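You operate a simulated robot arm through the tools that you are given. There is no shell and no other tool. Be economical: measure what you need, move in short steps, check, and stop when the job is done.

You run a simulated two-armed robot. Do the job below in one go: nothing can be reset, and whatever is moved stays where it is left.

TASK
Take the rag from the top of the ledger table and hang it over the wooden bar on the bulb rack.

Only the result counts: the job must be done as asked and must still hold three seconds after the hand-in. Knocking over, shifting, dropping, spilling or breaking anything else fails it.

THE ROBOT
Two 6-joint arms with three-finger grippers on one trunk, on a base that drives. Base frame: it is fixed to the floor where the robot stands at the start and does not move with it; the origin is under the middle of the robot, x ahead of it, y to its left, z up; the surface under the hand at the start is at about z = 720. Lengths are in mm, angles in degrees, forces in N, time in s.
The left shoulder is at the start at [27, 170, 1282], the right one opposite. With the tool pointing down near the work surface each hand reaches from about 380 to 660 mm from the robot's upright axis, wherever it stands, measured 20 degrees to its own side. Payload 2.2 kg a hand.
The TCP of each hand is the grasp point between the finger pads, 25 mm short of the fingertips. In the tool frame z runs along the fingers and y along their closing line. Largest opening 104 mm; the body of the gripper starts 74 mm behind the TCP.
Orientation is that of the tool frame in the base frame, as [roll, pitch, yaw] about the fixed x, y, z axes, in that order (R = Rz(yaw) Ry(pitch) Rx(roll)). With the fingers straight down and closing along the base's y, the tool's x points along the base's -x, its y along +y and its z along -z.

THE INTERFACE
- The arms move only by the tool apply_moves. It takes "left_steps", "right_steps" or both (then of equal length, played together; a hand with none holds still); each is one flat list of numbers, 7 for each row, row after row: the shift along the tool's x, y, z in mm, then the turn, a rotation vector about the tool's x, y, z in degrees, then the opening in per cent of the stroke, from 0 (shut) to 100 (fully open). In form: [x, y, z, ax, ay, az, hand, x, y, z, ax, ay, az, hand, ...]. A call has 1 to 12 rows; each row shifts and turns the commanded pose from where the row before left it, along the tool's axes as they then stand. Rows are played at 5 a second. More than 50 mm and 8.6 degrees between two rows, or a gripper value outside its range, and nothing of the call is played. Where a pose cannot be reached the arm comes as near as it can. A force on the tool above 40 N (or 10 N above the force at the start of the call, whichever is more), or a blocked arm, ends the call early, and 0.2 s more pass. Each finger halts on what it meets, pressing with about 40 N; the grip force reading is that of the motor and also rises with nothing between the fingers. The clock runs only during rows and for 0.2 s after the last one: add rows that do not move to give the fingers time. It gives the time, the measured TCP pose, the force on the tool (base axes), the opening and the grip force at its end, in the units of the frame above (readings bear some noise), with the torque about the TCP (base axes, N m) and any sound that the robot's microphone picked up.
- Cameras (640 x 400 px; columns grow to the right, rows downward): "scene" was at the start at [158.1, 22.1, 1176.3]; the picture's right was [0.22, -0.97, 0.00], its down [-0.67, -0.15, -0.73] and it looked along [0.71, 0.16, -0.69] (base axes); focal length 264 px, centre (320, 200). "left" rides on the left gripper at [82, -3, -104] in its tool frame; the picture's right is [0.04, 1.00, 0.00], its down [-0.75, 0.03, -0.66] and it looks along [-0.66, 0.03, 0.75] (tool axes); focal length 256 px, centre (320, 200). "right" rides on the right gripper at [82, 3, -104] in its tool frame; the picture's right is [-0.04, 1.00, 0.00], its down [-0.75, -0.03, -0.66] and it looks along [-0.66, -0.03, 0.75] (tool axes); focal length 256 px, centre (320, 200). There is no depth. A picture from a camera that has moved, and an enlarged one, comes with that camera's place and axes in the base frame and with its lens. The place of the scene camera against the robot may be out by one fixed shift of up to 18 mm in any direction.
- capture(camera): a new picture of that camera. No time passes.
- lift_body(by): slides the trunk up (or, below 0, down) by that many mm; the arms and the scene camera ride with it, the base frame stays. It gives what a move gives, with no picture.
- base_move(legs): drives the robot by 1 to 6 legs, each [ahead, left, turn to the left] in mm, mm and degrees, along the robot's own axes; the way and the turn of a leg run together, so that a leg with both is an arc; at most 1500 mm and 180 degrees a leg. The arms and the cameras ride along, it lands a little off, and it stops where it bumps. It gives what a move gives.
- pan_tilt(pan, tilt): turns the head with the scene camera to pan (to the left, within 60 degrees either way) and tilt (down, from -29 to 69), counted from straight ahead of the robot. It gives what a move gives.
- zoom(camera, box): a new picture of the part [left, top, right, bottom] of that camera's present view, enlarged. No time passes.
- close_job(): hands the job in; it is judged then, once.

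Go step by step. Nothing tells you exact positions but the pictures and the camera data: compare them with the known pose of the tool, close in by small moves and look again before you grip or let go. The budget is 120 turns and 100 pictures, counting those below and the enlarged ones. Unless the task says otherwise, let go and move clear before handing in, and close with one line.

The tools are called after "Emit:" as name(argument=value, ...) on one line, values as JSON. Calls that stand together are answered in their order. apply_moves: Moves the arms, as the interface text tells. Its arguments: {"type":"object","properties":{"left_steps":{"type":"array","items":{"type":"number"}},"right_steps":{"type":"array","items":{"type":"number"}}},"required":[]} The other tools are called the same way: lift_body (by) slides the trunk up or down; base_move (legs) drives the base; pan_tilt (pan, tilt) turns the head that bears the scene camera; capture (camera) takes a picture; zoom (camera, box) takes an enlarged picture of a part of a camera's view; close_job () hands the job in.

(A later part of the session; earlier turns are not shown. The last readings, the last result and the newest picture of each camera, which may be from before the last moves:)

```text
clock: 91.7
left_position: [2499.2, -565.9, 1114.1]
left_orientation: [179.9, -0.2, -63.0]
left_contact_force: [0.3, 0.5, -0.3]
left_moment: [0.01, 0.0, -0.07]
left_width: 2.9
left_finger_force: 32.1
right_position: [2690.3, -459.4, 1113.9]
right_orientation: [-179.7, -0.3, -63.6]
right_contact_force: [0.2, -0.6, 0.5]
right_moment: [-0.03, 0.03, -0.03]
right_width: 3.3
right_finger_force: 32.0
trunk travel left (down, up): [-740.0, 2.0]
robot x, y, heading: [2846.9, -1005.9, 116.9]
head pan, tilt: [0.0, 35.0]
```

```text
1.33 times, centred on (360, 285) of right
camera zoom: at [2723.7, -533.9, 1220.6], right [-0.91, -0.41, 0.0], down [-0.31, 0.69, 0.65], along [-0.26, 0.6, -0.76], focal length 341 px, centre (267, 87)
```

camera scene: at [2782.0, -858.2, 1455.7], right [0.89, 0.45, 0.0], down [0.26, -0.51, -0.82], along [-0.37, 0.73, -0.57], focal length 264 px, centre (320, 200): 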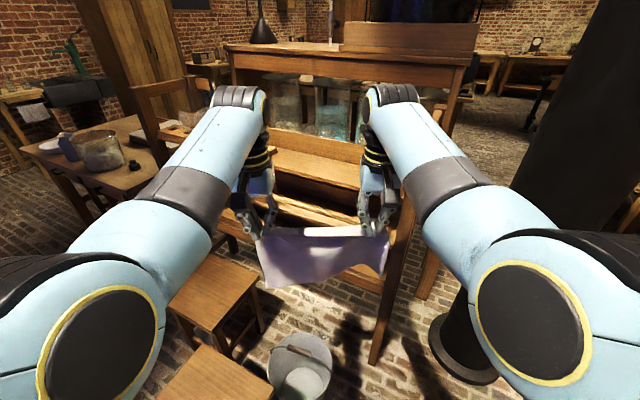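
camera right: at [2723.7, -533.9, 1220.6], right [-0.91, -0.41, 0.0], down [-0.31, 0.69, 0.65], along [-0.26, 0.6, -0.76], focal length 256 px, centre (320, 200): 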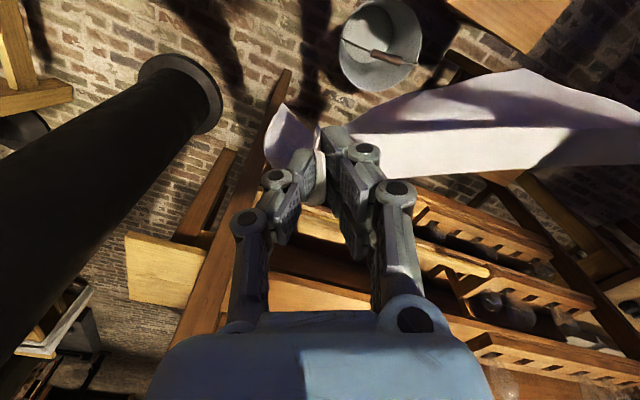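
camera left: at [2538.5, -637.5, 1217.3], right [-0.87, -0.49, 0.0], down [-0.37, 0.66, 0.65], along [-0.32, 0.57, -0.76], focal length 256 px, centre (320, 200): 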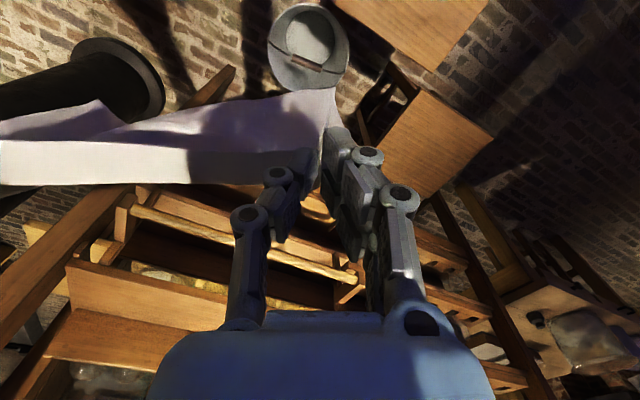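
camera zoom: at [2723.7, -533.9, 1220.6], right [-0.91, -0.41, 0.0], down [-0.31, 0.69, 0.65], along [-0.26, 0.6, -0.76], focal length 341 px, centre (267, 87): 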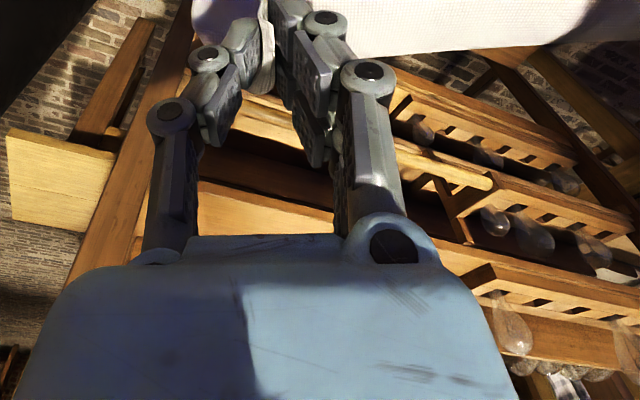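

The rod is round, from about x 2252 to 2655, y −273, z 930, between two bracket blocks. I'll raise the hands so the cloth's lower edge clears the bar before approaching.

Emit:
apply_moves(left_steps=[0, 0, -45, 0, 0, 0, 0, 0, 0, -45, 0, 0, 0, 0, 0, 0, -45, 0, 0, 0, 0, 0, 0, -25, 0, 0, 0, 0], right_steps=[0, 0, -45, 0, 0, 0, 0, 0, 0, -45, 0, 0, 0, 0, 0, 0, -45, 0, 0, 0, 0, 0, 0, -25, 0, 0, 0, 0])

Emit:
capture(camera="scene")

```text
clock: 92.7
left_position: [2496.5, -530.9, 1243.1]
left_orientation: [-180.0, -0.2, -63.1]
left_contact_force: [-0.3, 0.4, -0.7]
left_moment: [0.0, 0.0, -0.07]
left_width: 3.3
left_finger_force: 32.4
left hand out of reach, approached as far as the arm can: row 3, 4
right_position: [2669.5, -438.3, 1251.4]
right_orientation: [-179.7, -0.3, -63.5]
right_contact_force: [-0.3, -0.2, 0.8]
right_moment: [-0.03, 0.01, 0.01]
right_width: 3.2
right_finger_force: 32.1
right hand out of reach, approached as far as the arm can: row 3, 4
trunk travel left (down, up): [-740.0, 2.0]
robot x, y, heading: [2847.0, -1001.9, 116.8]
head pan, tilt: [0.0, 35.0]
```

```text
66 pictures are left
camera scene: at [2781.6, -857.7, 1455.7], right [0.89, 0.45, 0.0], down [0.26, -0.51, -0.82], along [-0.37, 0.73, -0.57], focal length 264 px, centre (320, 200)
```

scene: 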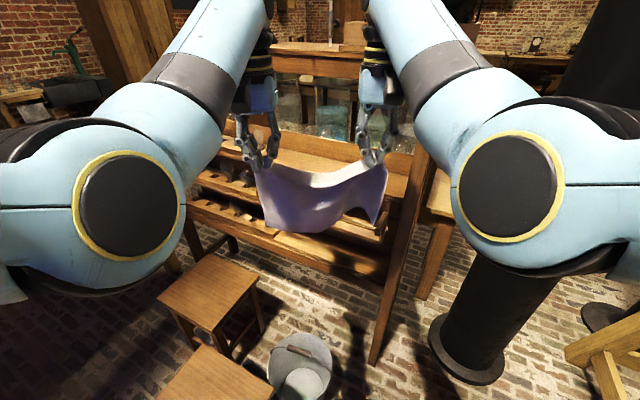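

Cloth bottom is now around z 975, above the bar. I'll swing the hand line to be parallel to the bar for the planned heading (left hand forward, right hand back).

Emit:
apply_moves(left_steps=[-20, -8, 0, 0, 0, 0, 0, -20, -8, 0, 0, 0, 0, 0, -20, -8, 0, 0, 0, 0, 0], right_steps=[20, 0, 0, 0, 0, 0, 0, 22, 0, 0, 0, 0, 0, 0, 22, 0, 0, 0, 0, 0, 0])

```text
clock: 93.7
left_position: [2491.2, -466.3, 1242.6]
left_orientation: [-180.0, -0.1, -63.0]
left_contact_force: [-0.2, 0.1, -0.4]
left_moment: [-0.02, 0.01, -0.04]
left_width: 3.2
left_finger_force: 32.2
right_position: [2693.8, -447.7, 1231.5]
right_orientation: [-177.7, 1.6, -65.6]
right_contact_force: [-0.1, 0.1, -0.5]
right_moment: [-0.04, 0.0, -0.01]
right_width: 3.1
right_finger_force: 31.5
right hand out of reach, approached as far as the arm can: row 1, 2, 3
trunk travel left (down, up): [-740.0, 2.0]
robot x, y, heading: [2845.9, -1003.3, 116.9]
head pan, tilt: [0.0, 35.0]
stopped in row 3 (right hand): the arm was blocked; the commanded pose is now the measured one
```

Right arm can't draw closer at this height; I'll extend the left a little further instead.

Emit:
apply_moves(left_steps=[-18, -7, 0, 0, 0, 0, 0, -18, -7, 0, 0, 0, 0, 0])

Emit:
capture(camera="left")

Emit:
capture(camera="scene")

```text
clock: 94.3
left_position: [2489.1, -454.5, 1242.3]
left_orientation: [-180.0, -0.2, -63.1]
left_contact_force: [-0.3, 0.1, -0.1]
left_moment: [-0.02, 0.0, -0.05]
left_width: 3.2
left_finger_force: 32.3
left hand out of reach, approached as far as the arm can: row 1, 2
right_position: [2693.0, -448.1, 1230.6]
right_orientation: [-177.7, 1.6, -65.5]
right_contact_force: [-0.1, -0.1, 0.3]
right_moment: [0.0, -0.02, -0.02]
right_width: 3.4
right_finger_force: 32.6
trunk travel left (down, up): [-740.0, 2.0]
robot x, y, heading: [2850.1, -1000.7, 116.8]
head pan, tilt: [0.0, 35.0]
```

```text
65 pictures are left
camera left: at [2527.8, -525.4, 1346.3], right [-0.87, -0.49, 0.0], down [-0.37, 0.66, 0.65], along [-0.32, 0.57, -0.76], focal length 256 px, centre (320, 200)
```

left: 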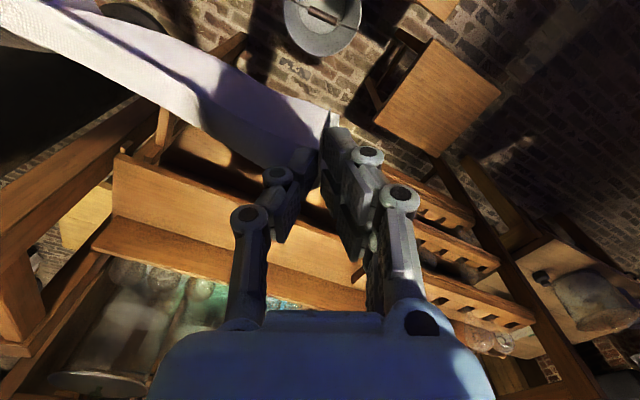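

```text
64 pictures are left
camera scene: at [2782.0, -858.5, 1455.8], right [0.89, 0.45, 0.0], down [0.26, -0.51, -0.82], along [-0.37, 0.73, -0.57], focal length 264 px, centre (320, 200)
```

scene: 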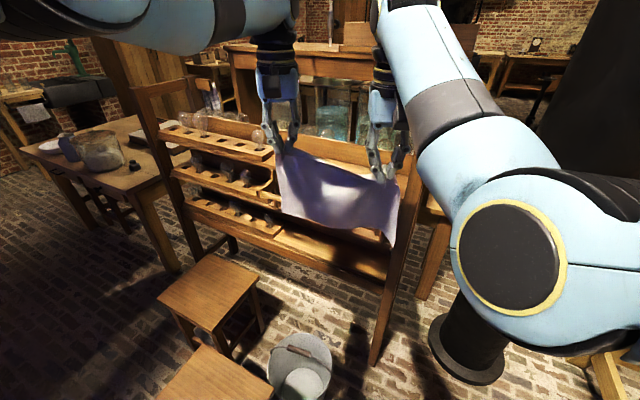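

Left arm is at full stretch; a ~10° skew to the bar is fine. Cloth bottom is about z 1030, well over the bar. I'll turn 8° and drive most of the way in.

Emit:
base_move(legs=[[0, 0, 8.2], [180, -85, 0]])

Emit:
capture(camera="scene")

Emit:
capture(camera="right")

Emit:
capture(camera="left")

```text
clock: 96.5
left_position: [2381.1, -314.3, 1243.1]
left_orientation: [180.0, -0.2, -54.8]
left_contact_force: [0.1, 0.1, 0.8]
left_moment: [-0.01, 0.01, -0.05]
left_width: 3.1
left_finger_force: 31.4
right_position: [2583.6, -280.6, 1229.7]
right_orientation: [-177.7, 1.4, -57.3]
right_contact_force: [-0.4, 0.4, 0.4]
right_moment: [-0.02, 0.01, 0.04]
right_width: 3.2
right_finger_force: 32.3
trunk travel left (down, up): [-740.0, 2.0]
robot x, y, heading: [2814.2, -807.9, 124.9]
head pan, tilt: [0.0, 35.0]
```

```text
63 pictures are left
camera scene: at [2729.1, -674.7, 1455.7], right [0.82, 0.57, 0.0], down [0.33, -0.47, -0.82], along [-0.47, 0.67, -0.57], focal length 264 px, centre (320, 200)
```

scene: 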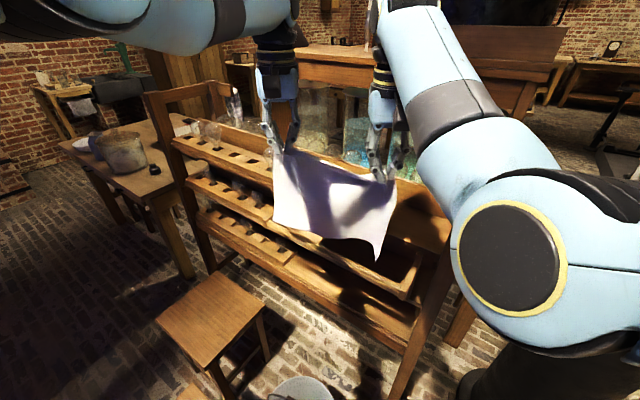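

```text
62 pictures are left
camera right: at [2622.6, -356.0, 1333.3], right [-0.86, -0.5, -0.04], down [-0.4, 0.62, 0.68], along [-0.32, 0.6, -0.74], focal length 256 px, centre (320, 200)
```

right: 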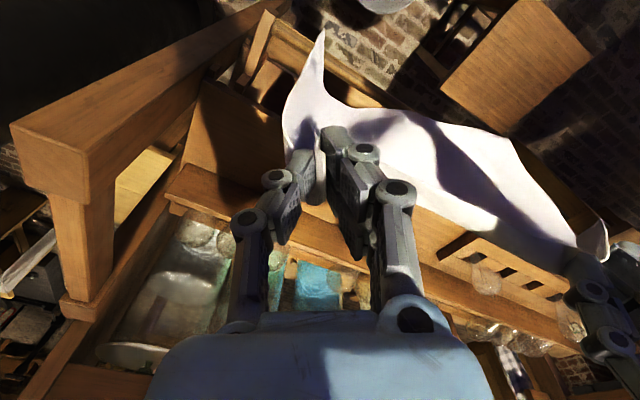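

```text
61 pictures are left
camera left: at [2429.7, -380.3, 1346.0], right [-0.79, -0.61, 0.0], down [-0.46, 0.6, 0.65], along [-0.4, 0.52, -0.76], focal length 256 px, centre (320, 200)
```

left: 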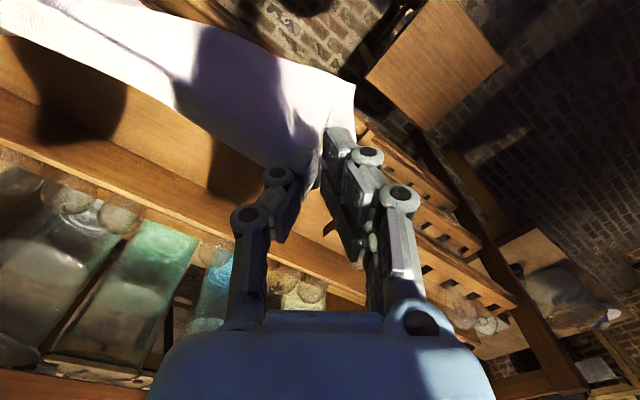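

Cloth's lower corner is around z 1030, clear of the bar. I'll drive the last ~80 mm so the cloth hangs between bar and shelf.

Emit:
base_move(legs=[[66, -32, 0]])

Emit:
capture(camera="scene")

Emit:
capture(camera="right")

```text
clock: 97.5
left_position: [2370.4, -245.6, 1242.8]
left_orientation: [-179.9, -0.2, -55.1]
left_contact_force: [0.2, 0.2, 0.3]
left_moment: [0.0, 0.02, 0.02]
left_width: 2.9
left_finger_force: 32.3
right_position: [2574.2, -211.6, 1230.2]
right_orientation: [-177.6, 1.5, -57.5]
right_contact_force: [-1.0, 0.4, -1.0]
right_moment: [0.03, 0.05, -0.06]
right_width: 3.2
right_finger_force: 32.1
trunk travel left (down, up): [-740.0, 2.0]
robot x, y, heading: [2800.2, -737.8, 125.0]
head pan, tilt: [0.0, 35.0]
```

```text
60 pictures are left
camera scene: at [2717.2, -607.2, 1456.1], right [0.82, 0.57, 0.0], down [0.33, -0.47, -0.82], along [-0.47, 0.67, -0.57], focal length 264 px, centre (320, 200)
```

scene: 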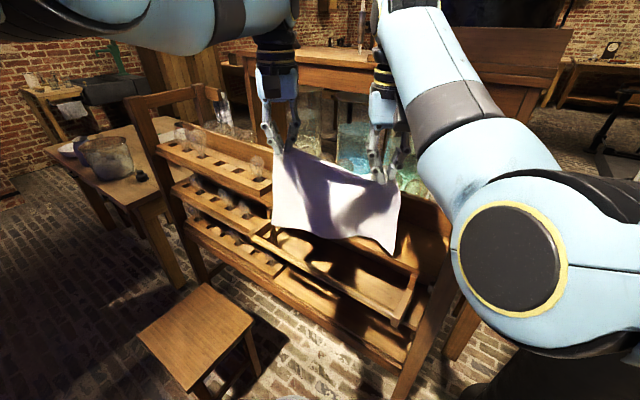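

```text
59 pictures are left
camera right: at [2612.5, -287.6, 1333.6], right [-0.86, -0.5, -0.04], down [-0.39, 0.62, 0.68], along [-0.31, 0.6, -0.74], focal length 256 px, centre (320, 200)
```

right: 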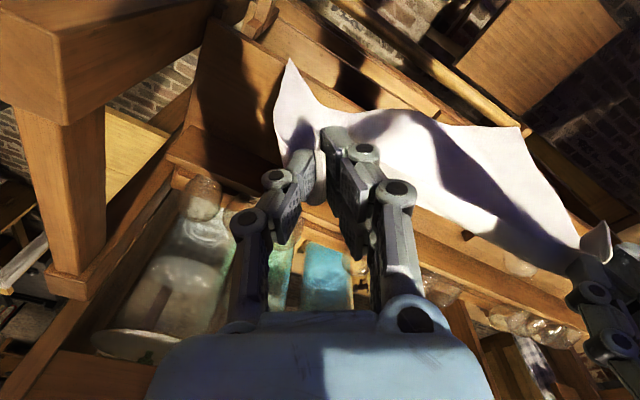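

Emit:
zoom(camera="scene", box=[150, 110, 470, 350])

Emit:
zoom(camera="right", box=[180, 0, 640, 280])

```text
1.67 times, centred on (310, 230) of scene
camera zoom: at [2717.2, -607.2, 1456.1], right [0.82, 0.57, 0.0], down [0.33, -0.47, -0.82], along [-0.47, 0.67, -0.57], focal length 441 px, centre (337, 150)
```

zoom: 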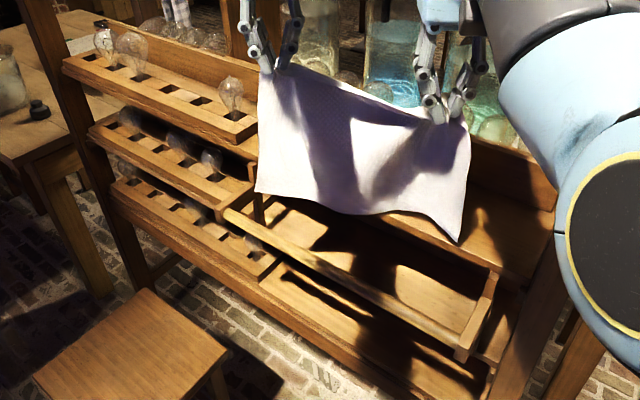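

```text
1.39 times, centred on (410, 140) of right
camera zoom: at [2612.5, -287.6, 1333.6], right [-0.86, -0.5, -0.04], down [-0.39, 0.62, 0.68], along [-0.31, 0.6, -0.74], focal length 356 px, centre (195, 284)
```

zoom: 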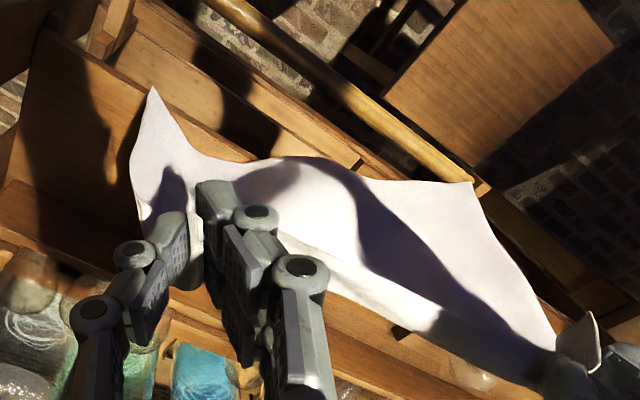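

The cloth's right part is behind the bar but its left lower corner is straight above it. I'll turn the base 6° right and shift a little to even this out.

Emit:
base_move(legs=[[0, 0, -6], [13, 33, 0]])

Emit:
capture(camera="scene")

Emit:
capture(camera="right")

Emit:
capture(camera="left")

```text
clock: 98.9
left_position: [2391.3, -206.1, 1242.5]
left_orientation: [179.9, -0.2, -61.2]
left_contact_force: [1.2, 0.6, 0.9]
left_moment: [0.01, 0.05, -0.02]
left_width: 3.2
left_finger_force: 31.9
right_position: [2598.3, -193.1, 1230.2]
right_orientation: [-177.7, 1.4, -63.7]
right_contact_force: [0.1, 0.1, -0.1]
right_moment: [-0.01, 0.03, 0.0]
right_width: 3.1
right_finger_force: 32.1
trunk travel left (down, up): [-740.0, 2.0]
robot x, y, heading: [2770.5, -743.1, 118.8]
head pan, tilt: [0.0, 35.0]
```

```text
56 pictures are left
camera scene: at [2698.0, -600.6, 1455.9], right [0.88, 0.48, 0.0], down [0.27, -0.5, -0.82], along [-0.39, 0.72, -0.57], focal length 264 px, centre (320, 200)
```

scene: 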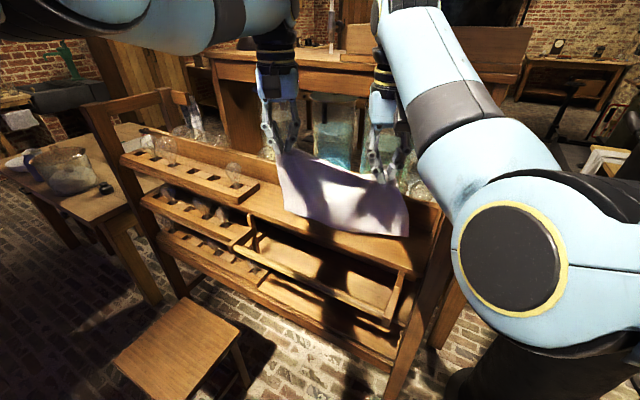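

```text
55 pictures are left
camera right: at [2628.2, -272.2, 1332.9], right [-0.91, -0.41, -0.04], down [-0.32, 0.66, 0.68], along [-0.25, 0.63, -0.74], focal length 256 px, centre (320, 200)
```

right: 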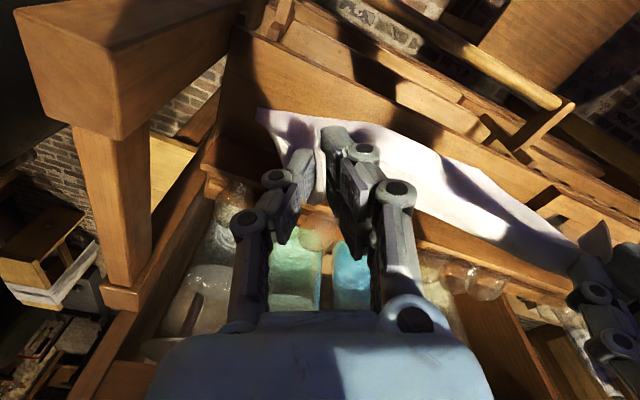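

```text
54 pictures are left
camera left: at [2433.3, -275.7, 1346.7], right [-0.86, -0.52, 0.0], down [-0.39, 0.65, 0.65], along [-0.34, 0.56, -0.76], focal length 256 px, centre (320, 200)
```

left: 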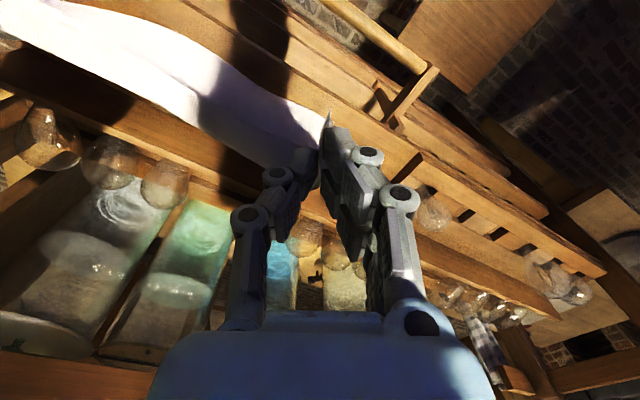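

Rod confirmed at y ≈ −272…−262, z ≈ 930; the cloth is now slightly too far back (over the shelf) and too far right. I'll shift both hands left/back with the arms.

Emit:
apply_moves(left_steps=[2, 11, 0, 0, 0, 0, 0, 2, 11, 0, 0, 0, 0, 0, 2, 11, 0, 0, 0, 0, 0, 0, 0, 0, 0, 0, 0, 0], right_steps=[2, 11, 0, 0, 0, 0, 0, 2, 11, 0, 0, 0, 0, 0, 2, 11, 0, 0, 0, 0, 0, 0, 0, 0, 0, 0, 0, 0])

Emit:
capture(camera="scene")

Emit:
capture(camera="right")

```text
clock: 100.1
left_position: [2371.4, -226.0, 1241.4]
left_orientation: [-179.5, -0.5, -61.8]
left_contact_force: [20.5, 3.2, -1.5]
left_moment: [0.05, -0.52, -0.26]
left_width: 3.4
left_finger_force: 32.3
right_position: [2599.1, -186.2, 1224.5]
right_orientation: [-175.2, 2.0, -66.0]
right_contact_force: [-21.8, -2.4, 1.7]
right_moment: [-0.08, 0.57, 0.02]
right_width: 3.5
right_finger_force: 32.1
trunk travel left (down, up): [-740.0, 2.0]
robot x, y, heading: [2762.7, -744.9, 118.7]
head pan, tilt: [0.0, 35.0]
stopped in row 4 (right hand): the arm was blocked; the commanded pose is now the measured one
```

```text
53 pictures are left
camera scene: at [2695.6, -600.4, 1455.7], right [0.88, 0.48, 0.0], down [0.28, -0.5, -0.82], along [-0.39, 0.72, -0.57], focal length 264 px, centre (320, 200)
```

scene: 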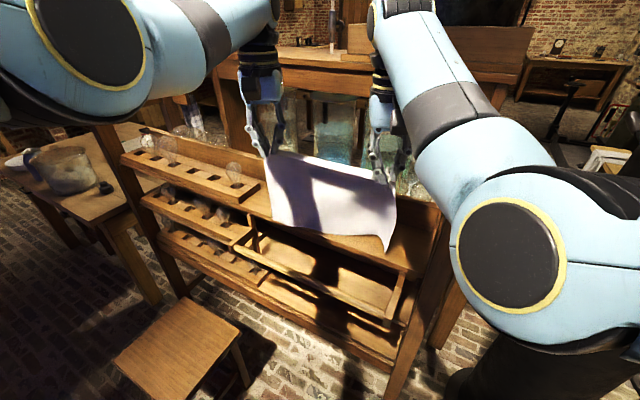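

```text
52 pictures are left
camera right: at [2621.7, -269.5, 1326.4], right [-0.93, -0.37, -0.08], down [-0.32, 0.66, 0.68], along [-0.2, 0.66, -0.73], focal length 256 px, centre (320, 200)
```

right: 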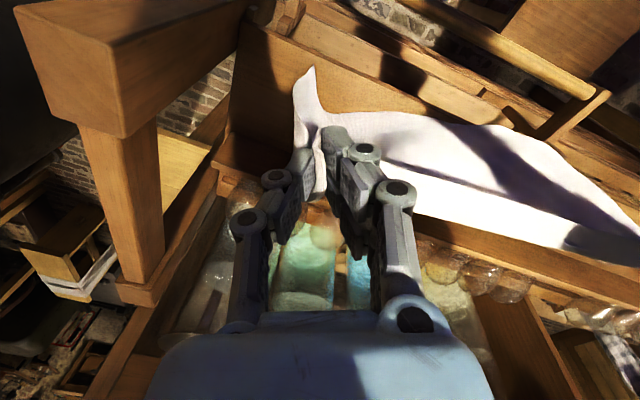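

Cloth is now well placed in x but too taut. I'll slacken the left hand, shift the base back ~14 mm, and lower the trunk 60 mm.

Emit:
apply_moves(left_steps=[0, -5, 0, 0, 0, 0, 0, 0, -4, 0, 0, 0, 0, 0])

Emit:
base_move(legs=[[-12, 7, 0]])

Emit:
lift_body(by=-60)

Emit:
capture(camera="right")

Emit:
capture(camera="left")

Emit:
capture(camera="scene")

```text
clock: 100.7
left_position: [2374.8, -222.8, 1242.0]
left_orientation: [-179.8, -0.4, -61.4]
left_contact_force: [14.8, 1.0, -1.5]
left_moment: [-0.04, -0.36, -0.16]
left_width: 3.4
left_finger_force: 32.1
right_position: [2598.7, -186.8, 1223.1]
right_orientation: [-175.0, 1.8, -66.2]
right_contact_force: [-15.0, -0.9, 1.0]
right_moment: [-0.08, 0.44, 0.02]
right_width: 3.3
right_finger_force: 32.8
trunk travel left (down, up): [-740.0, 2.0]
robot x, y, heading: [2768.1, -740.6, 118.6]
head pan, tilt: [0.0, 35.0]
```

```text
clock: 101.5
left_position: [2374.8, -233.2, 1240.5]
left_orientation: [-179.8, -0.6, -61.5]
left_contact_force: [14.1, 2.5, -1.8]
left_moment: [-0.01, -0.38, -0.19]
left_width: 3.6
left_finger_force: 32.3
right_position: [2597.9, -198.4, 1221.3]
right_orientation: [-175.0, 1.8, -66.1]
right_contact_force: [-14.4, -0.7, 0.7]
right_moment: [-0.12, 0.39, -0.02]
right_width: 3.2
right_finger_force: 32.3
trunk travel left (down, up): [-740.0, 2.0]
robot x, y, heading: [2768.8, -753.9, 118.6]
head pan, tilt: [0.0, 35.0]
```

```text
clock: 102.5
left_position: [2377.4, -234.9, 1180.5]
left_orientation: [-179.8, -0.5, -61.5]
left_contact_force: [14.1, 1.4, -1.4]
left_moment: [-0.01, -0.34, -0.17]
left_width: 3.2
left_finger_force: 31.9
right_position: [2599.1, -199.9, 1163.6]
right_orientation: [-175.0, 1.9, -66.2]
right_contact_force: [-14.4, -1.5, 1.6]
right_moment: [-0.03, 0.4, 0.01]
right_width: 3.2
right_finger_force: 32.3
trunk travel left (down, up): [-680.0, 62.0]
robot x, y, heading: [2769.2, -757.5, 118.6]
head pan, tilt: [0.0, 35.0]
```

```text
51 pictures are left
camera right: at [2622.5, -282.7, 1265.8], right [-0.93, -0.36, -0.09], down [-0.32, 0.66, 0.68], along [-0.19, 0.66, -0.73], focal length 256 px, centre (320, 200)
```

right: 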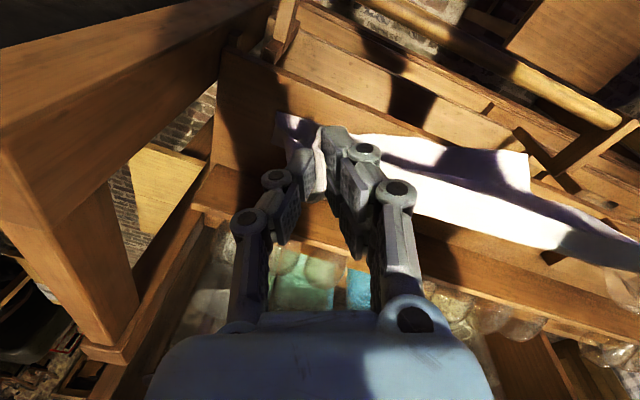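

```text
50 pictures are left
camera left: at [2415.5, -305.4, 1285.4], right [-0.86, -0.51, -0.01], down [-0.39, 0.65, 0.65], along [-0.33, 0.56, -0.76], focal length 256 px, centre (320, 200)
```

left: 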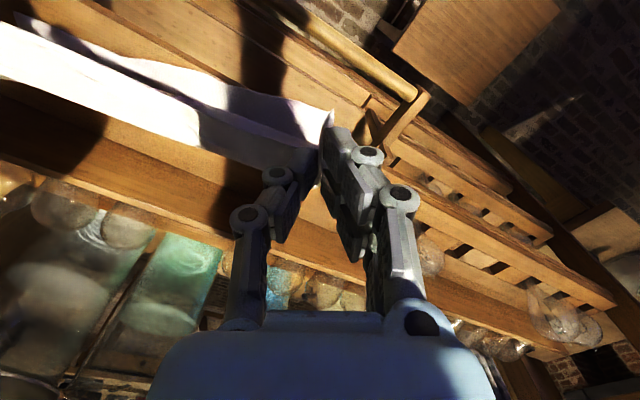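

```text
49 pictures are left
camera scene: at [2695.4, -613.6, 1395.6], right [0.88, 0.48, 0.0], down [0.28, -0.5, -0.82], along [-0.39, 0.72, -0.57], focal length 264 px, centre (320, 200)
```

scene: 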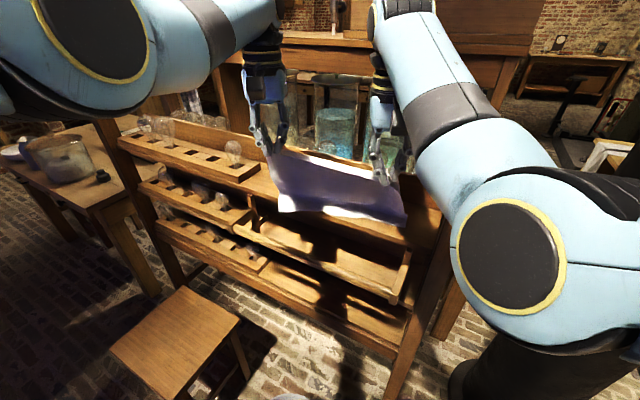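

Left side hangs in the gap, but the right lower corner sits over the shelf. I'll raise the trunk and lower the arms equally so the right arm can draw back, then retract it and slacken the cloth.

Emit:
lift_body(by=62)

Emit:
apply_moves(left_steps=[0, 0, 25, 0, 0, 0, 0, 0, -4, 25, 0, 0, 0, 0, 0, -4, 0, 0, 0, 0, 0, 0, -4, 0, 0, 0, 0, 0, 0, -4, 0, 0, 0, 0, 0], right_steps=[0, 0, 25, 0, 0, 0, 0, 0, 0, 25, 0, 0, 0, 0, 12, 2, 0, -1.5, 0, 0, 0, 12, 2, 0, -1.5, 0, 0, 0, 12, 2, 0, -1.5, 0, 0, 0])

Emit:
capture(camera="right")

Emit:
capture(camera="scene")

```text
clock: 103.5
left_position: [2376.3, -235.7, 1241.8]
left_orientation: [-179.7, -0.5, -61.6]
left_contact_force: [13.9, 2.2, -1.9]
left_moment: [0.03, -0.31, -0.16]
left_width: 3.5
left_finger_force: 32.7
right_position: [2598.7, -200.7, 1224.6]
right_orientation: [-175.0, 1.9, -66.0]
right_contact_force: [-15.0, -1.8, 1.8]
right_moment: [-0.07, 0.45, -0.03]
right_width: 3.6
right_finger_force: 32.3
trunk travel left (down, up): [-742.0, 0.0]
robot x, y, heading: [2765.9, -756.2, 118.8]
head pan, tilt: [0.0, 35.0]
```

```text
clock: 104.7
left_position: [2391.4, -228.0, 1192.9]
left_orientation: [-179.5, -0.5, -61.6]
left_contact_force: [17.2, 0.8, 0.2]
left_moment: [-0.02, -0.45, -0.2]
left_width: 3.5
left_finger_force: 31.9
right_position: [2620.2, -210.0, 1189.7]
right_orientation: [-178.3, 4.2, -66.9]
right_contact_force: [-18.0, -0.7, 1.1]
right_moment: [0.0, 0.51, -0.02]
right_width: 3.5
right_finger_force: 33.0
trunk travel left (down, up): [-742.0, 0.0]
robot x, y, heading: [2768.6, -757.5, 118.8]
head pan, tilt: [0.0, 35.0]
```

```text
48 pictures are left
camera right: at [2649.3, -294.7, 1288.8], right [-0.94, -0.35, -0.03], down [-0.26, 0.65, 0.71], along [-0.23, 0.67, -0.7], focal length 256 px, centre (320, 200)
```

right: 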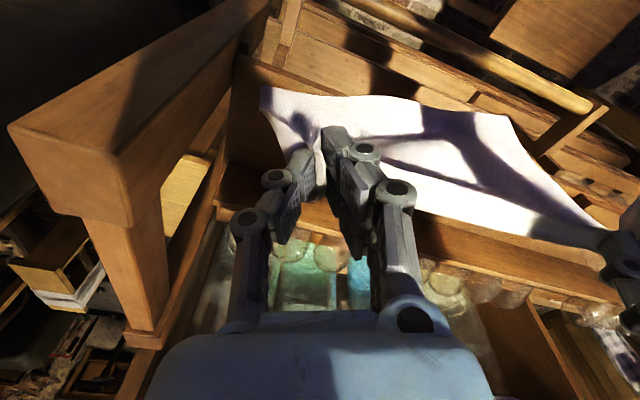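

```text
47 pictures are left
camera scene: at [2696.0, -614.1, 1457.6], right [0.88, 0.48, 0.0], down [0.28, -0.5, -0.82], along [-0.39, 0.72, -0.57], focal length 264 px, centre (320, 200)
```

scene: 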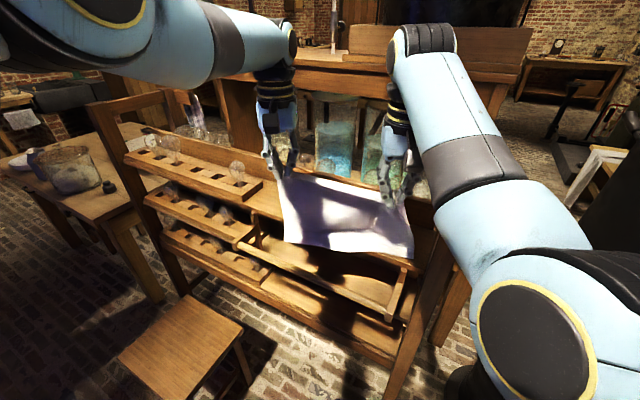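

The right arm now has room. I'll shift both hands left/back a bit and slacken the cloth.

Emit:
apply_moves(left_steps=[2, 5, 0, 0, 0, 0, 0, 2, 6, 0, 0, 0, 0, 0, 3, 6, 0, 0, 0, 0, 0, 0, 0, 0, 0, 0, 0, 0], right_steps=[-2, 9, 0, 0, 0, 0, 0, -1, 9, 0, 0, 1.5, -1.5, 0, -1, 9, 0, 0, 1.5, -1.5, 0, 0, 0, 0, 0, 0, 0, 0])

Emit:
capture(camera="right")

Emit:
capture(camera="left")

Emit:
capture(camera="scene")

```text
clock: 105.9
left_position: [2385.9, -240.8, 1192.4]
left_orientation: [-179.0, -0.8, -61.9]
left_contact_force: [21.3, 1.0, -3.0]
left_moment: [-0.05, -0.51, -0.22]
left_width: 3.6
left_finger_force: 33.2
right_position: [2614.4, -216.4, 1167.6]
right_orientation: [-177.0, -0.9, -65.3]
right_contact_force: [-21.0, -1.1, 2.7]
right_moment: [-0.01, 0.59, 0.01]
right_width: 3.6
right_finger_force: 32.7
trunk travel left (down, up): [-742.0, 0.0]
robot x, y, heading: [2765.3, -755.0, 118.3]
head pan, tilt: [0.0, 35.0]
stopped in row 4 (right hand): the arm was blocked; the commanded pose is now the measured one
```

```text
46 pictures are left
camera right: at [2641.0, -293.7, 1273.9], right [-0.92, -0.38, -0.05], down [-0.32, 0.69, 0.65], along [-0.21, 0.61, -0.76], focal length 256 px, centre (320, 200)
```

right: 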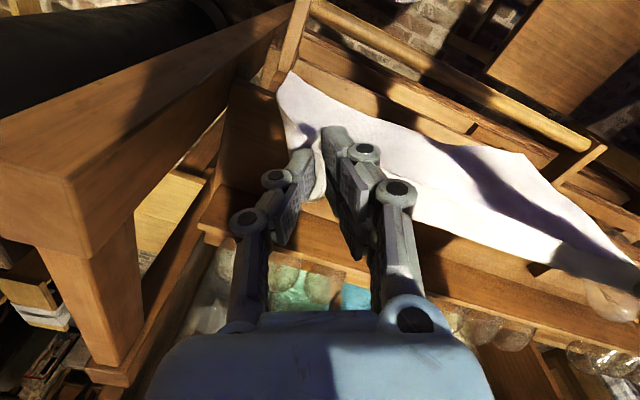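

```text
45 pictures are left
camera left: at [2424.0, -311.7, 1297.0], right [-0.86, -0.51, -0.02], down [-0.4, 0.65, 0.65], along [-0.32, 0.56, -0.76], focal length 256 px, centre (320, 200)
```

left: 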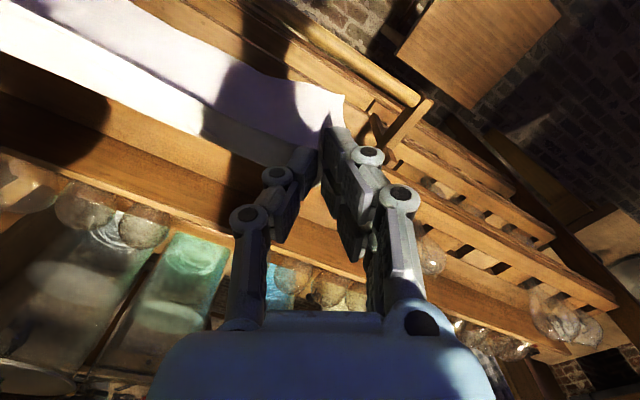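

```text
44 pictures are left
camera scene: at [2696.0, -613.8, 1457.6], right [0.88, 0.48, 0.0], down [0.28, -0.5, -0.82], along [-0.39, 0.72, -0.57], focal length 264 px, centre (320, 200)
```

scene: 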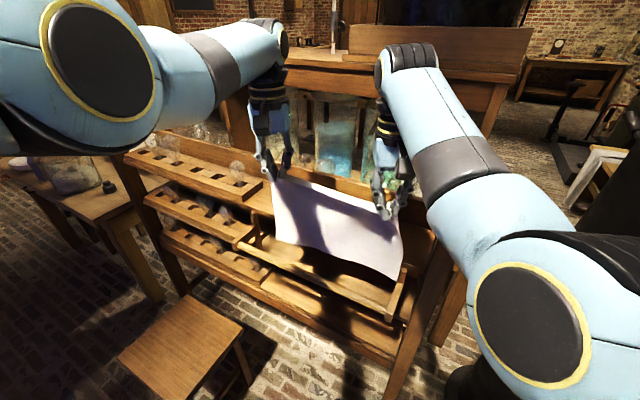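

Cloth bottom is now in the gap (y −239…−211), x 2353–2658. I'll slacken it, turn the base 2.5° left to shift it off the right bracket.

Emit:
apply_moves(left_steps=[0, -6, 0, 0, 0, 0, 0, 0, -6, 0, 0, 0, 0, 0, 0, -3, 0, 0, 0, 0, 0])

Emit:
base_move(legs=[[0, 0, 2.5], [9, -5, 0]])

Emit:
capture(camera="right")

Emit:
capture(camera="left")

```text
clock: 106.7
left_position: [2392.7, -234.6, 1194.1]
left_orientation: [-179.4, -0.5, -61.6]
left_contact_force: [8.5, -0.5, -1.9]
left_moment: [-0.01, -0.23, -0.11]
left_width: 3.1
left_finger_force: 32.8
right_position: [2615.9, -218.4, 1165.6]
right_orientation: [-176.7, -1.1, -65.3]
right_contact_force: [-8.4, -0.7, 0.1]
right_moment: [-0.02, 0.24, -0.06]
right_width: 3.3
right_finger_force: 32.5
trunk travel left (down, up): [-742.0, 0.0]
robot x, y, heading: [2766.1, -756.0, 118.7]
head pan, tilt: [0.0, 35.0]
```

```text
clock: 107.9
left_position: [2371.4, -243.3, 1194.5]
left_orientation: [-179.3, -0.4, -59.2]
left_contact_force: [8.8, 0.5, -0.6]
left_moment: [0.02, -0.2, -0.1]
left_width: 3.1
left_finger_force: 31.9
right_position: [2591.9, -216.4, 1167.5]
right_orientation: [-176.7, -1.0, -62.8]
right_contact_force: [-7.9, -1.8, 1.1]
right_moment: [0.03, 0.22, -0.05]
right_width: 3.2
right_finger_force: 31.8
trunk travel left (down, up): [-742.0, 0.0]
robot x, y, heading: [2766.2, -746.8, 121.2]
head pan, tilt: [0.0, 35.0]
```

```text
43 pictures are left
camera right: at [2621.0, -292.3, 1273.6], right [-0.9, -0.42, -0.06], down [-0.36, 0.68, 0.64], along [-0.23, 0.6, -0.76], focal length 256 px, centre (320, 200)
```

right: 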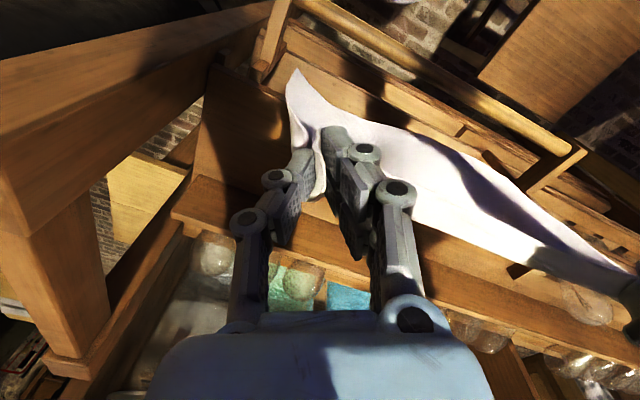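

```text
42 pictures are left
camera left: at [2414.0, -312.0, 1298.2], right [-0.84, -0.55, -0.01], down [-0.42, 0.63, 0.65], along [-0.35, 0.55, -0.76], focal length 256 px, centre (320, 200)
```

left: 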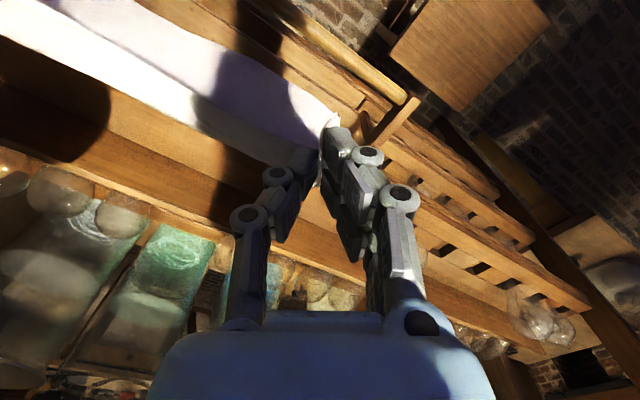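

Well aligned with the gap. I'll lower the trunk 60 mm and check that the cloth slips behind the bar.

Emit:
lift_body(by=-60)

Emit:
capture(camera="right")

Emit:
zoom(camera="scene", box=[180, 120, 480, 345])

```text
clock: 108.9
left_position: [2373.4, -241.2, 1132.9]
left_orientation: [-179.3, -0.5, -59.2]
left_contact_force: [8.1, 0.3, -1.4]
left_moment: [0.0, -0.23, -0.13]
left_width: 3.2
left_finger_force: 32.9
right_position: [2593.0, -215.5, 1105.5]
right_orientation: [-176.7, -1.1, -62.8]
right_contact_force: [-8.2, -1.3, 0.3]
right_moment: [-0.03, 0.2, -0.05]
right_width: 3.3
right_finger_force: 31.9
trunk travel left (down, up): [-682.0, 60.0]
robot x, y, heading: [2770.6, -746.6, 121.3]
head pan, tilt: [0.0, 35.0]
```

```text
41 pictures are left
camera right: at [2621.1, -290.5, 1213.3], right [-0.91, -0.42, -0.06], down [-0.36, 0.68, 0.64], along [-0.23, 0.6, -0.76], focal length 256 px, centre (320, 200)
```

right: 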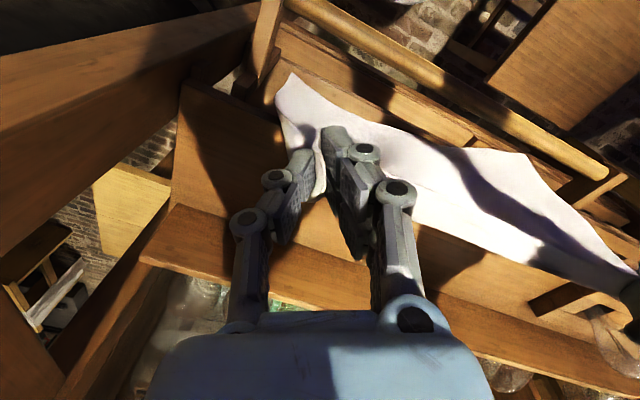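

```text
1.78 times, centred on (330, 232) of scene
camera zoom: at [2689.1, -608.1, 1397.6], right [0.86, 0.52, 0.0], down [0.3, -0.49, -0.82], along [-0.42, 0.7, -0.57], focal length 470 px, centre (302, 142)
```

zoom: 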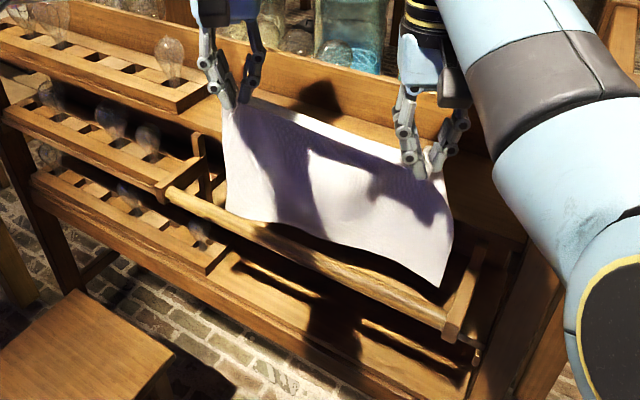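

The cloth is slipping down behind the bar. I'll lower another 60 mm.

Emit:
lift_body(by=-60)

Emit:
capture(camera="right")

Emit:
zoom(camera="scene", box=[180, 120, 480, 345])

```text
clock: 109.9
left_position: [2372.5, -241.5, 1073.1]
left_orientation: [-179.3, -0.5, -59.3]
left_contact_force: [8.9, 0.2, -0.8]
left_moment: [0.01, -0.17, -0.12]
left_width: 3.1
left_finger_force: 31.5
right_position: [2592.4, -214.3, 1045.5]
right_orientation: [-176.7, -1.1, -62.8]
right_contact_force: [-8.3, -0.7, 0.9]
right_moment: [0.03, 0.23, -0.07]
right_width: 3.3
right_finger_force: 31.9
trunk travel left (down, up): [-622.0, 120.0]
robot x, y, heading: [2767.6, -744.1, 121.1]
head pan, tilt: [0.0, 35.0]
```

```text
39 pictures are left
camera right: at [2621.3, -290.3, 1153.0], right [-0.91, -0.42, -0.06], down [-0.36, 0.68, 0.64], along [-0.23, 0.6, -0.76], focal length 256 px, centre (320, 200)
```

right: 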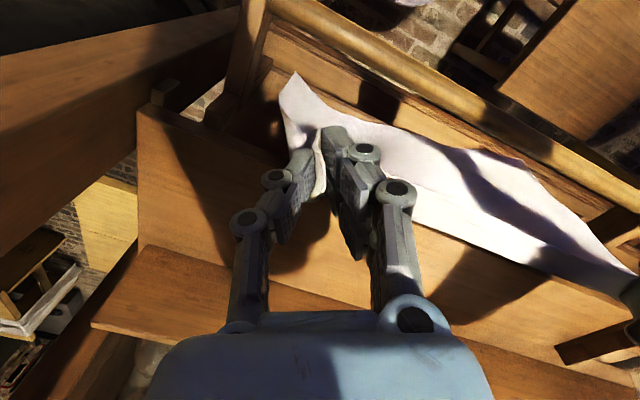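

```text
1.78 times, centred on (330, 232) of scene
camera zoom: at [2689.0, -607.6, 1337.4], right [0.86, 0.52, 0.0], down [0.3, -0.49, -0.82], along [-0.42, 0.7, -0.57], focal length 470 px, centre (302, 142)
```

zoom: 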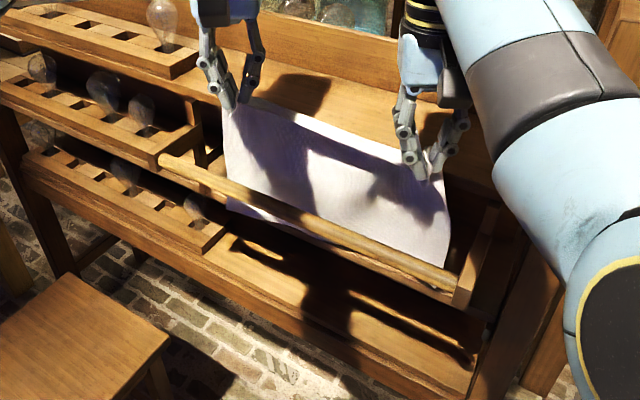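

The cloth now hangs about half behind the bar. I'll back the base ~45 mm so the hands come over the bar, then lower.

Emit:
base_move(legs=[[-39, 23, 0]])

Emit:
lift_body(by=-20)

Emit:
base_move(legs=[[-36, 21, 0]])

Emit:
zoom(camera="scene", box=[180, 120, 480, 345])

Emit:
capture(camera="right")

```text
clock: 110.8
left_position: [2371.8, -287.8, 1073.4]
left_orientation: [-179.4, -0.5, -59.2]
left_contact_force: [8.7, 0.0, -0.7]
left_moment: [0.03, -0.19, -0.12]
left_width: 3.0
left_finger_force: 32.5
right_position: [2594.2, -261.0, 1046.7]
right_orientation: [-176.8, -1.0, -62.8]
right_contact_force: [-9.2, -0.3, 0.6]
right_moment: [0.0, 0.26, -0.04]
right_width: 3.1
right_finger_force: 32.0
trunk travel left (down, up): [-622.0, 120.0]
robot x, y, heading: [2770.3, -789.6, 121.2]
head pan, tilt: [0.0, 35.0]
```

```text
clock: 111.4
left_position: [2374.0, -288.2, 1052.9]
left_orientation: [-179.3, -0.6, -59.2]
left_contact_force: [7.9, 0.7, -1.1]
left_moment: [0.0, -0.15, -0.1]
left_width: 3.3
left_finger_force: 31.7
right_position: [2594.0, -260.4, 1026.7]
right_orientation: [-176.7, -1.1, -62.8]
right_contact_force: [-8.2, -0.6, 0.2]
right_moment: [0.03, 0.2, -0.04]
right_width: 3.3
right_finger_force: 32.2
trunk travel left (down, up): [-602.0, 140.0]
robot x, y, heading: [2766.2, -790.6, 121.2]
head pan, tilt: [0.0, 35.0]
```

```text
clock: 112.3
left_position: [2373.6, -330.4, 1053.5]
left_orientation: [-179.2, -0.6, -59.2]
left_contact_force: [8.2, 1.1, -1.7]
left_moment: [0.03, -0.21, -0.1]
left_width: 2.8
left_finger_force: 31.7
right_position: [2594.4, -302.5, 1026.6]
right_orientation: [-176.6, -1.1, -62.9]
right_contact_force: [-8.1, -1.0, 0.8]
right_moment: [0.01, 0.27, -0.05]
right_width: 3.2
right_finger_force: 31.8
trunk travel left (down, up): [-602.0, 140.0]
robot x, y, heading: [2765.2, -830.7, 120.9]
head pan, tilt: [0.0, 35.0]
```

```text
1.78 times, centred on (330, 232) of scene
camera zoom: at [2690.0, -696.1, 1317.5], right [0.86, 0.52, 0.0], down [0.3, -0.49, -0.82], along [-0.42, 0.7, -0.57], focal length 470 px, centre (302, 142)
```

zoom: 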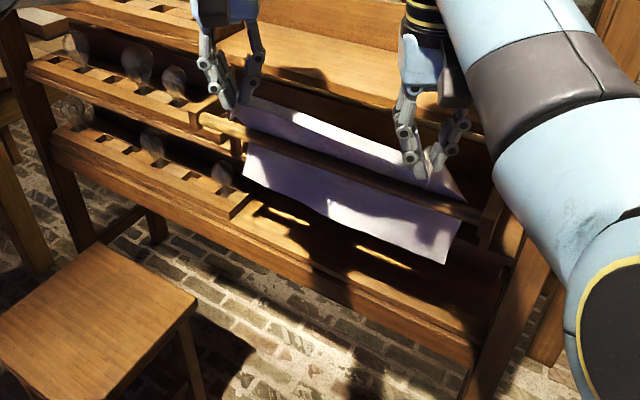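

```text
36 pictures are left
camera right: at [2622.4, -378.3, 1133.6], right [-0.91, -0.42, -0.06], down [-0.36, 0.68, 0.64], along [-0.23, 0.6, -0.76], focal length 256 px, centre (320, 200)
```

right: 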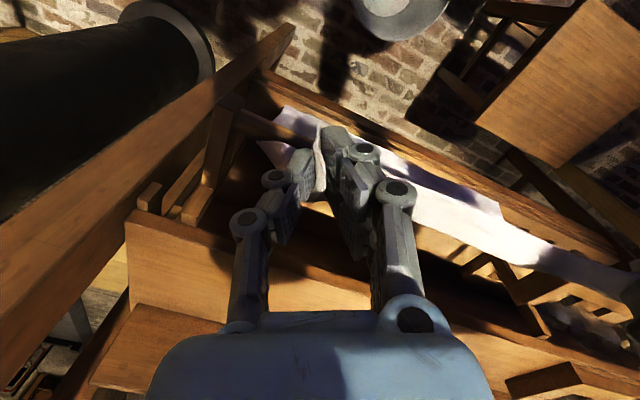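

The cloth lies against the bar's far side with its lower half hanging behind. Now lower further on the near side.

Emit:
lift_body(by=-60)

Emit:
base_move(legs=[[-13, 8, 0]])

Emit:
lift_body(by=-50)

Emit:
zoom(camera="scene", box=[180, 120, 480, 345])

Emit:
capture(camera="right")

```text
clock: 113.3
left_position: [2374.2, -329.0, 995.0]
left_orientation: [-179.2, -0.4, -59.3]
left_contact_force: [8.3, 0.2, -1.8]
left_moment: [0.0, -0.21, -0.12]
left_width: 3.3
left_finger_force: 31.5
right_position: [2595.0, -300.4, 966.3]
right_orientation: [-176.7, -0.9, -62.9]
right_contact_force: [-8.8, 0.1, 1.6]
right_moment: [0.02, 0.23, -0.04]
right_width: 3.3
right_finger_force: 32.5
trunk travel left (down, up): [-542.0, 200.0]
robot x, y, heading: [2769.0, -834.8, 121.2]
head pan, tilt: [0.0, 35.0]
```

```text
clock: 114.1
left_position: [2373.9, -343.2, 993.8]
left_orientation: [-179.3, -0.4, -59.2]
left_contact_force: [8.6, 0.5, -0.5]
left_moment: [-0.01, -0.19, -0.15]
left_width: 3.0
left_finger_force: 31.9
right_position: [2592.7, -315.0, 965.3]
right_orientation: [-176.7, -1.0, -62.9]
right_contact_force: [-8.8, 0.1, 1.0]
right_moment: [0.0, 0.22, -0.02]
right_width: 3.3
right_finger_force: 32.1
trunk travel left (down, up): [-542.0, 200.0]
robot x, y, heading: [2764.8, -851.3, 121.1]
head pan, tilt: [0.0, 35.0]
```

```text
clock: 115.0
left_position: [2373.9, -343.4, 943.5]
left_orientation: [-179.2, -0.6, -59.3]
left_contact_force: [9.6, 0.7, -0.8]
left_moment: [0.0, -0.21, -0.12]
left_width: 3.6
left_finger_force: 31.7
right_position: [2595.6, -314.4, 916.6]
right_orientation: [-176.5, -0.9, -63.0]
right_contact_force: [-9.3, -0.3, 1.3]
right_moment: [-0.01, 0.26, -0.06]
right_width: 3.3
right_finger_force: 32.8
trunk travel left (down, up): [-492.0, 250.0]
robot x, y, heading: [2769.9, -848.5, 121.2]
head pan, tilt: [0.0, 35.0]
```

```text
1.78 times, centred on (330, 232) of scene
camera zoom: at [2689.3, -708.5, 1206.2], right [0.86, 0.52, 0.0], down [0.3, -0.49, -0.82], along [-0.42, 0.7, -0.57], focal length 470 px, centre (302, 142)
```

zoom: 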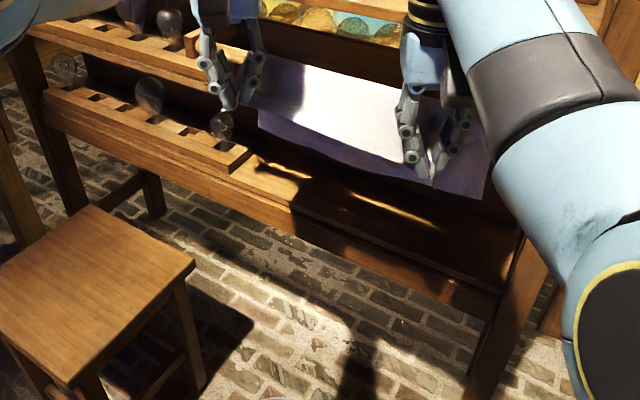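

```text
34 pictures are left
camera right: at [2623.5, -391.0, 1023.3], right [-0.91, -0.42, -0.06], down [-0.36, 0.68, 0.64], along [-0.23, 0.61, -0.76], focal length 256 px, centre (320, 200)
```

right: 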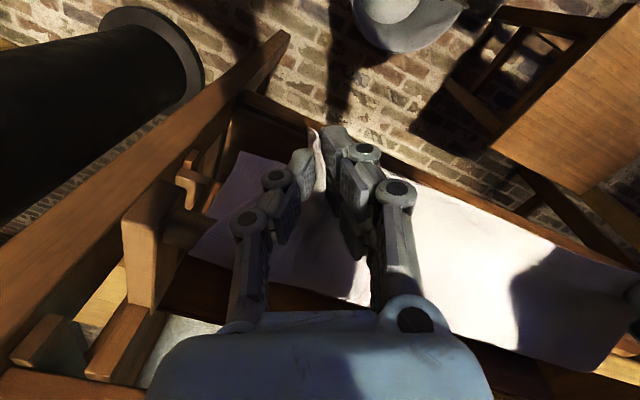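

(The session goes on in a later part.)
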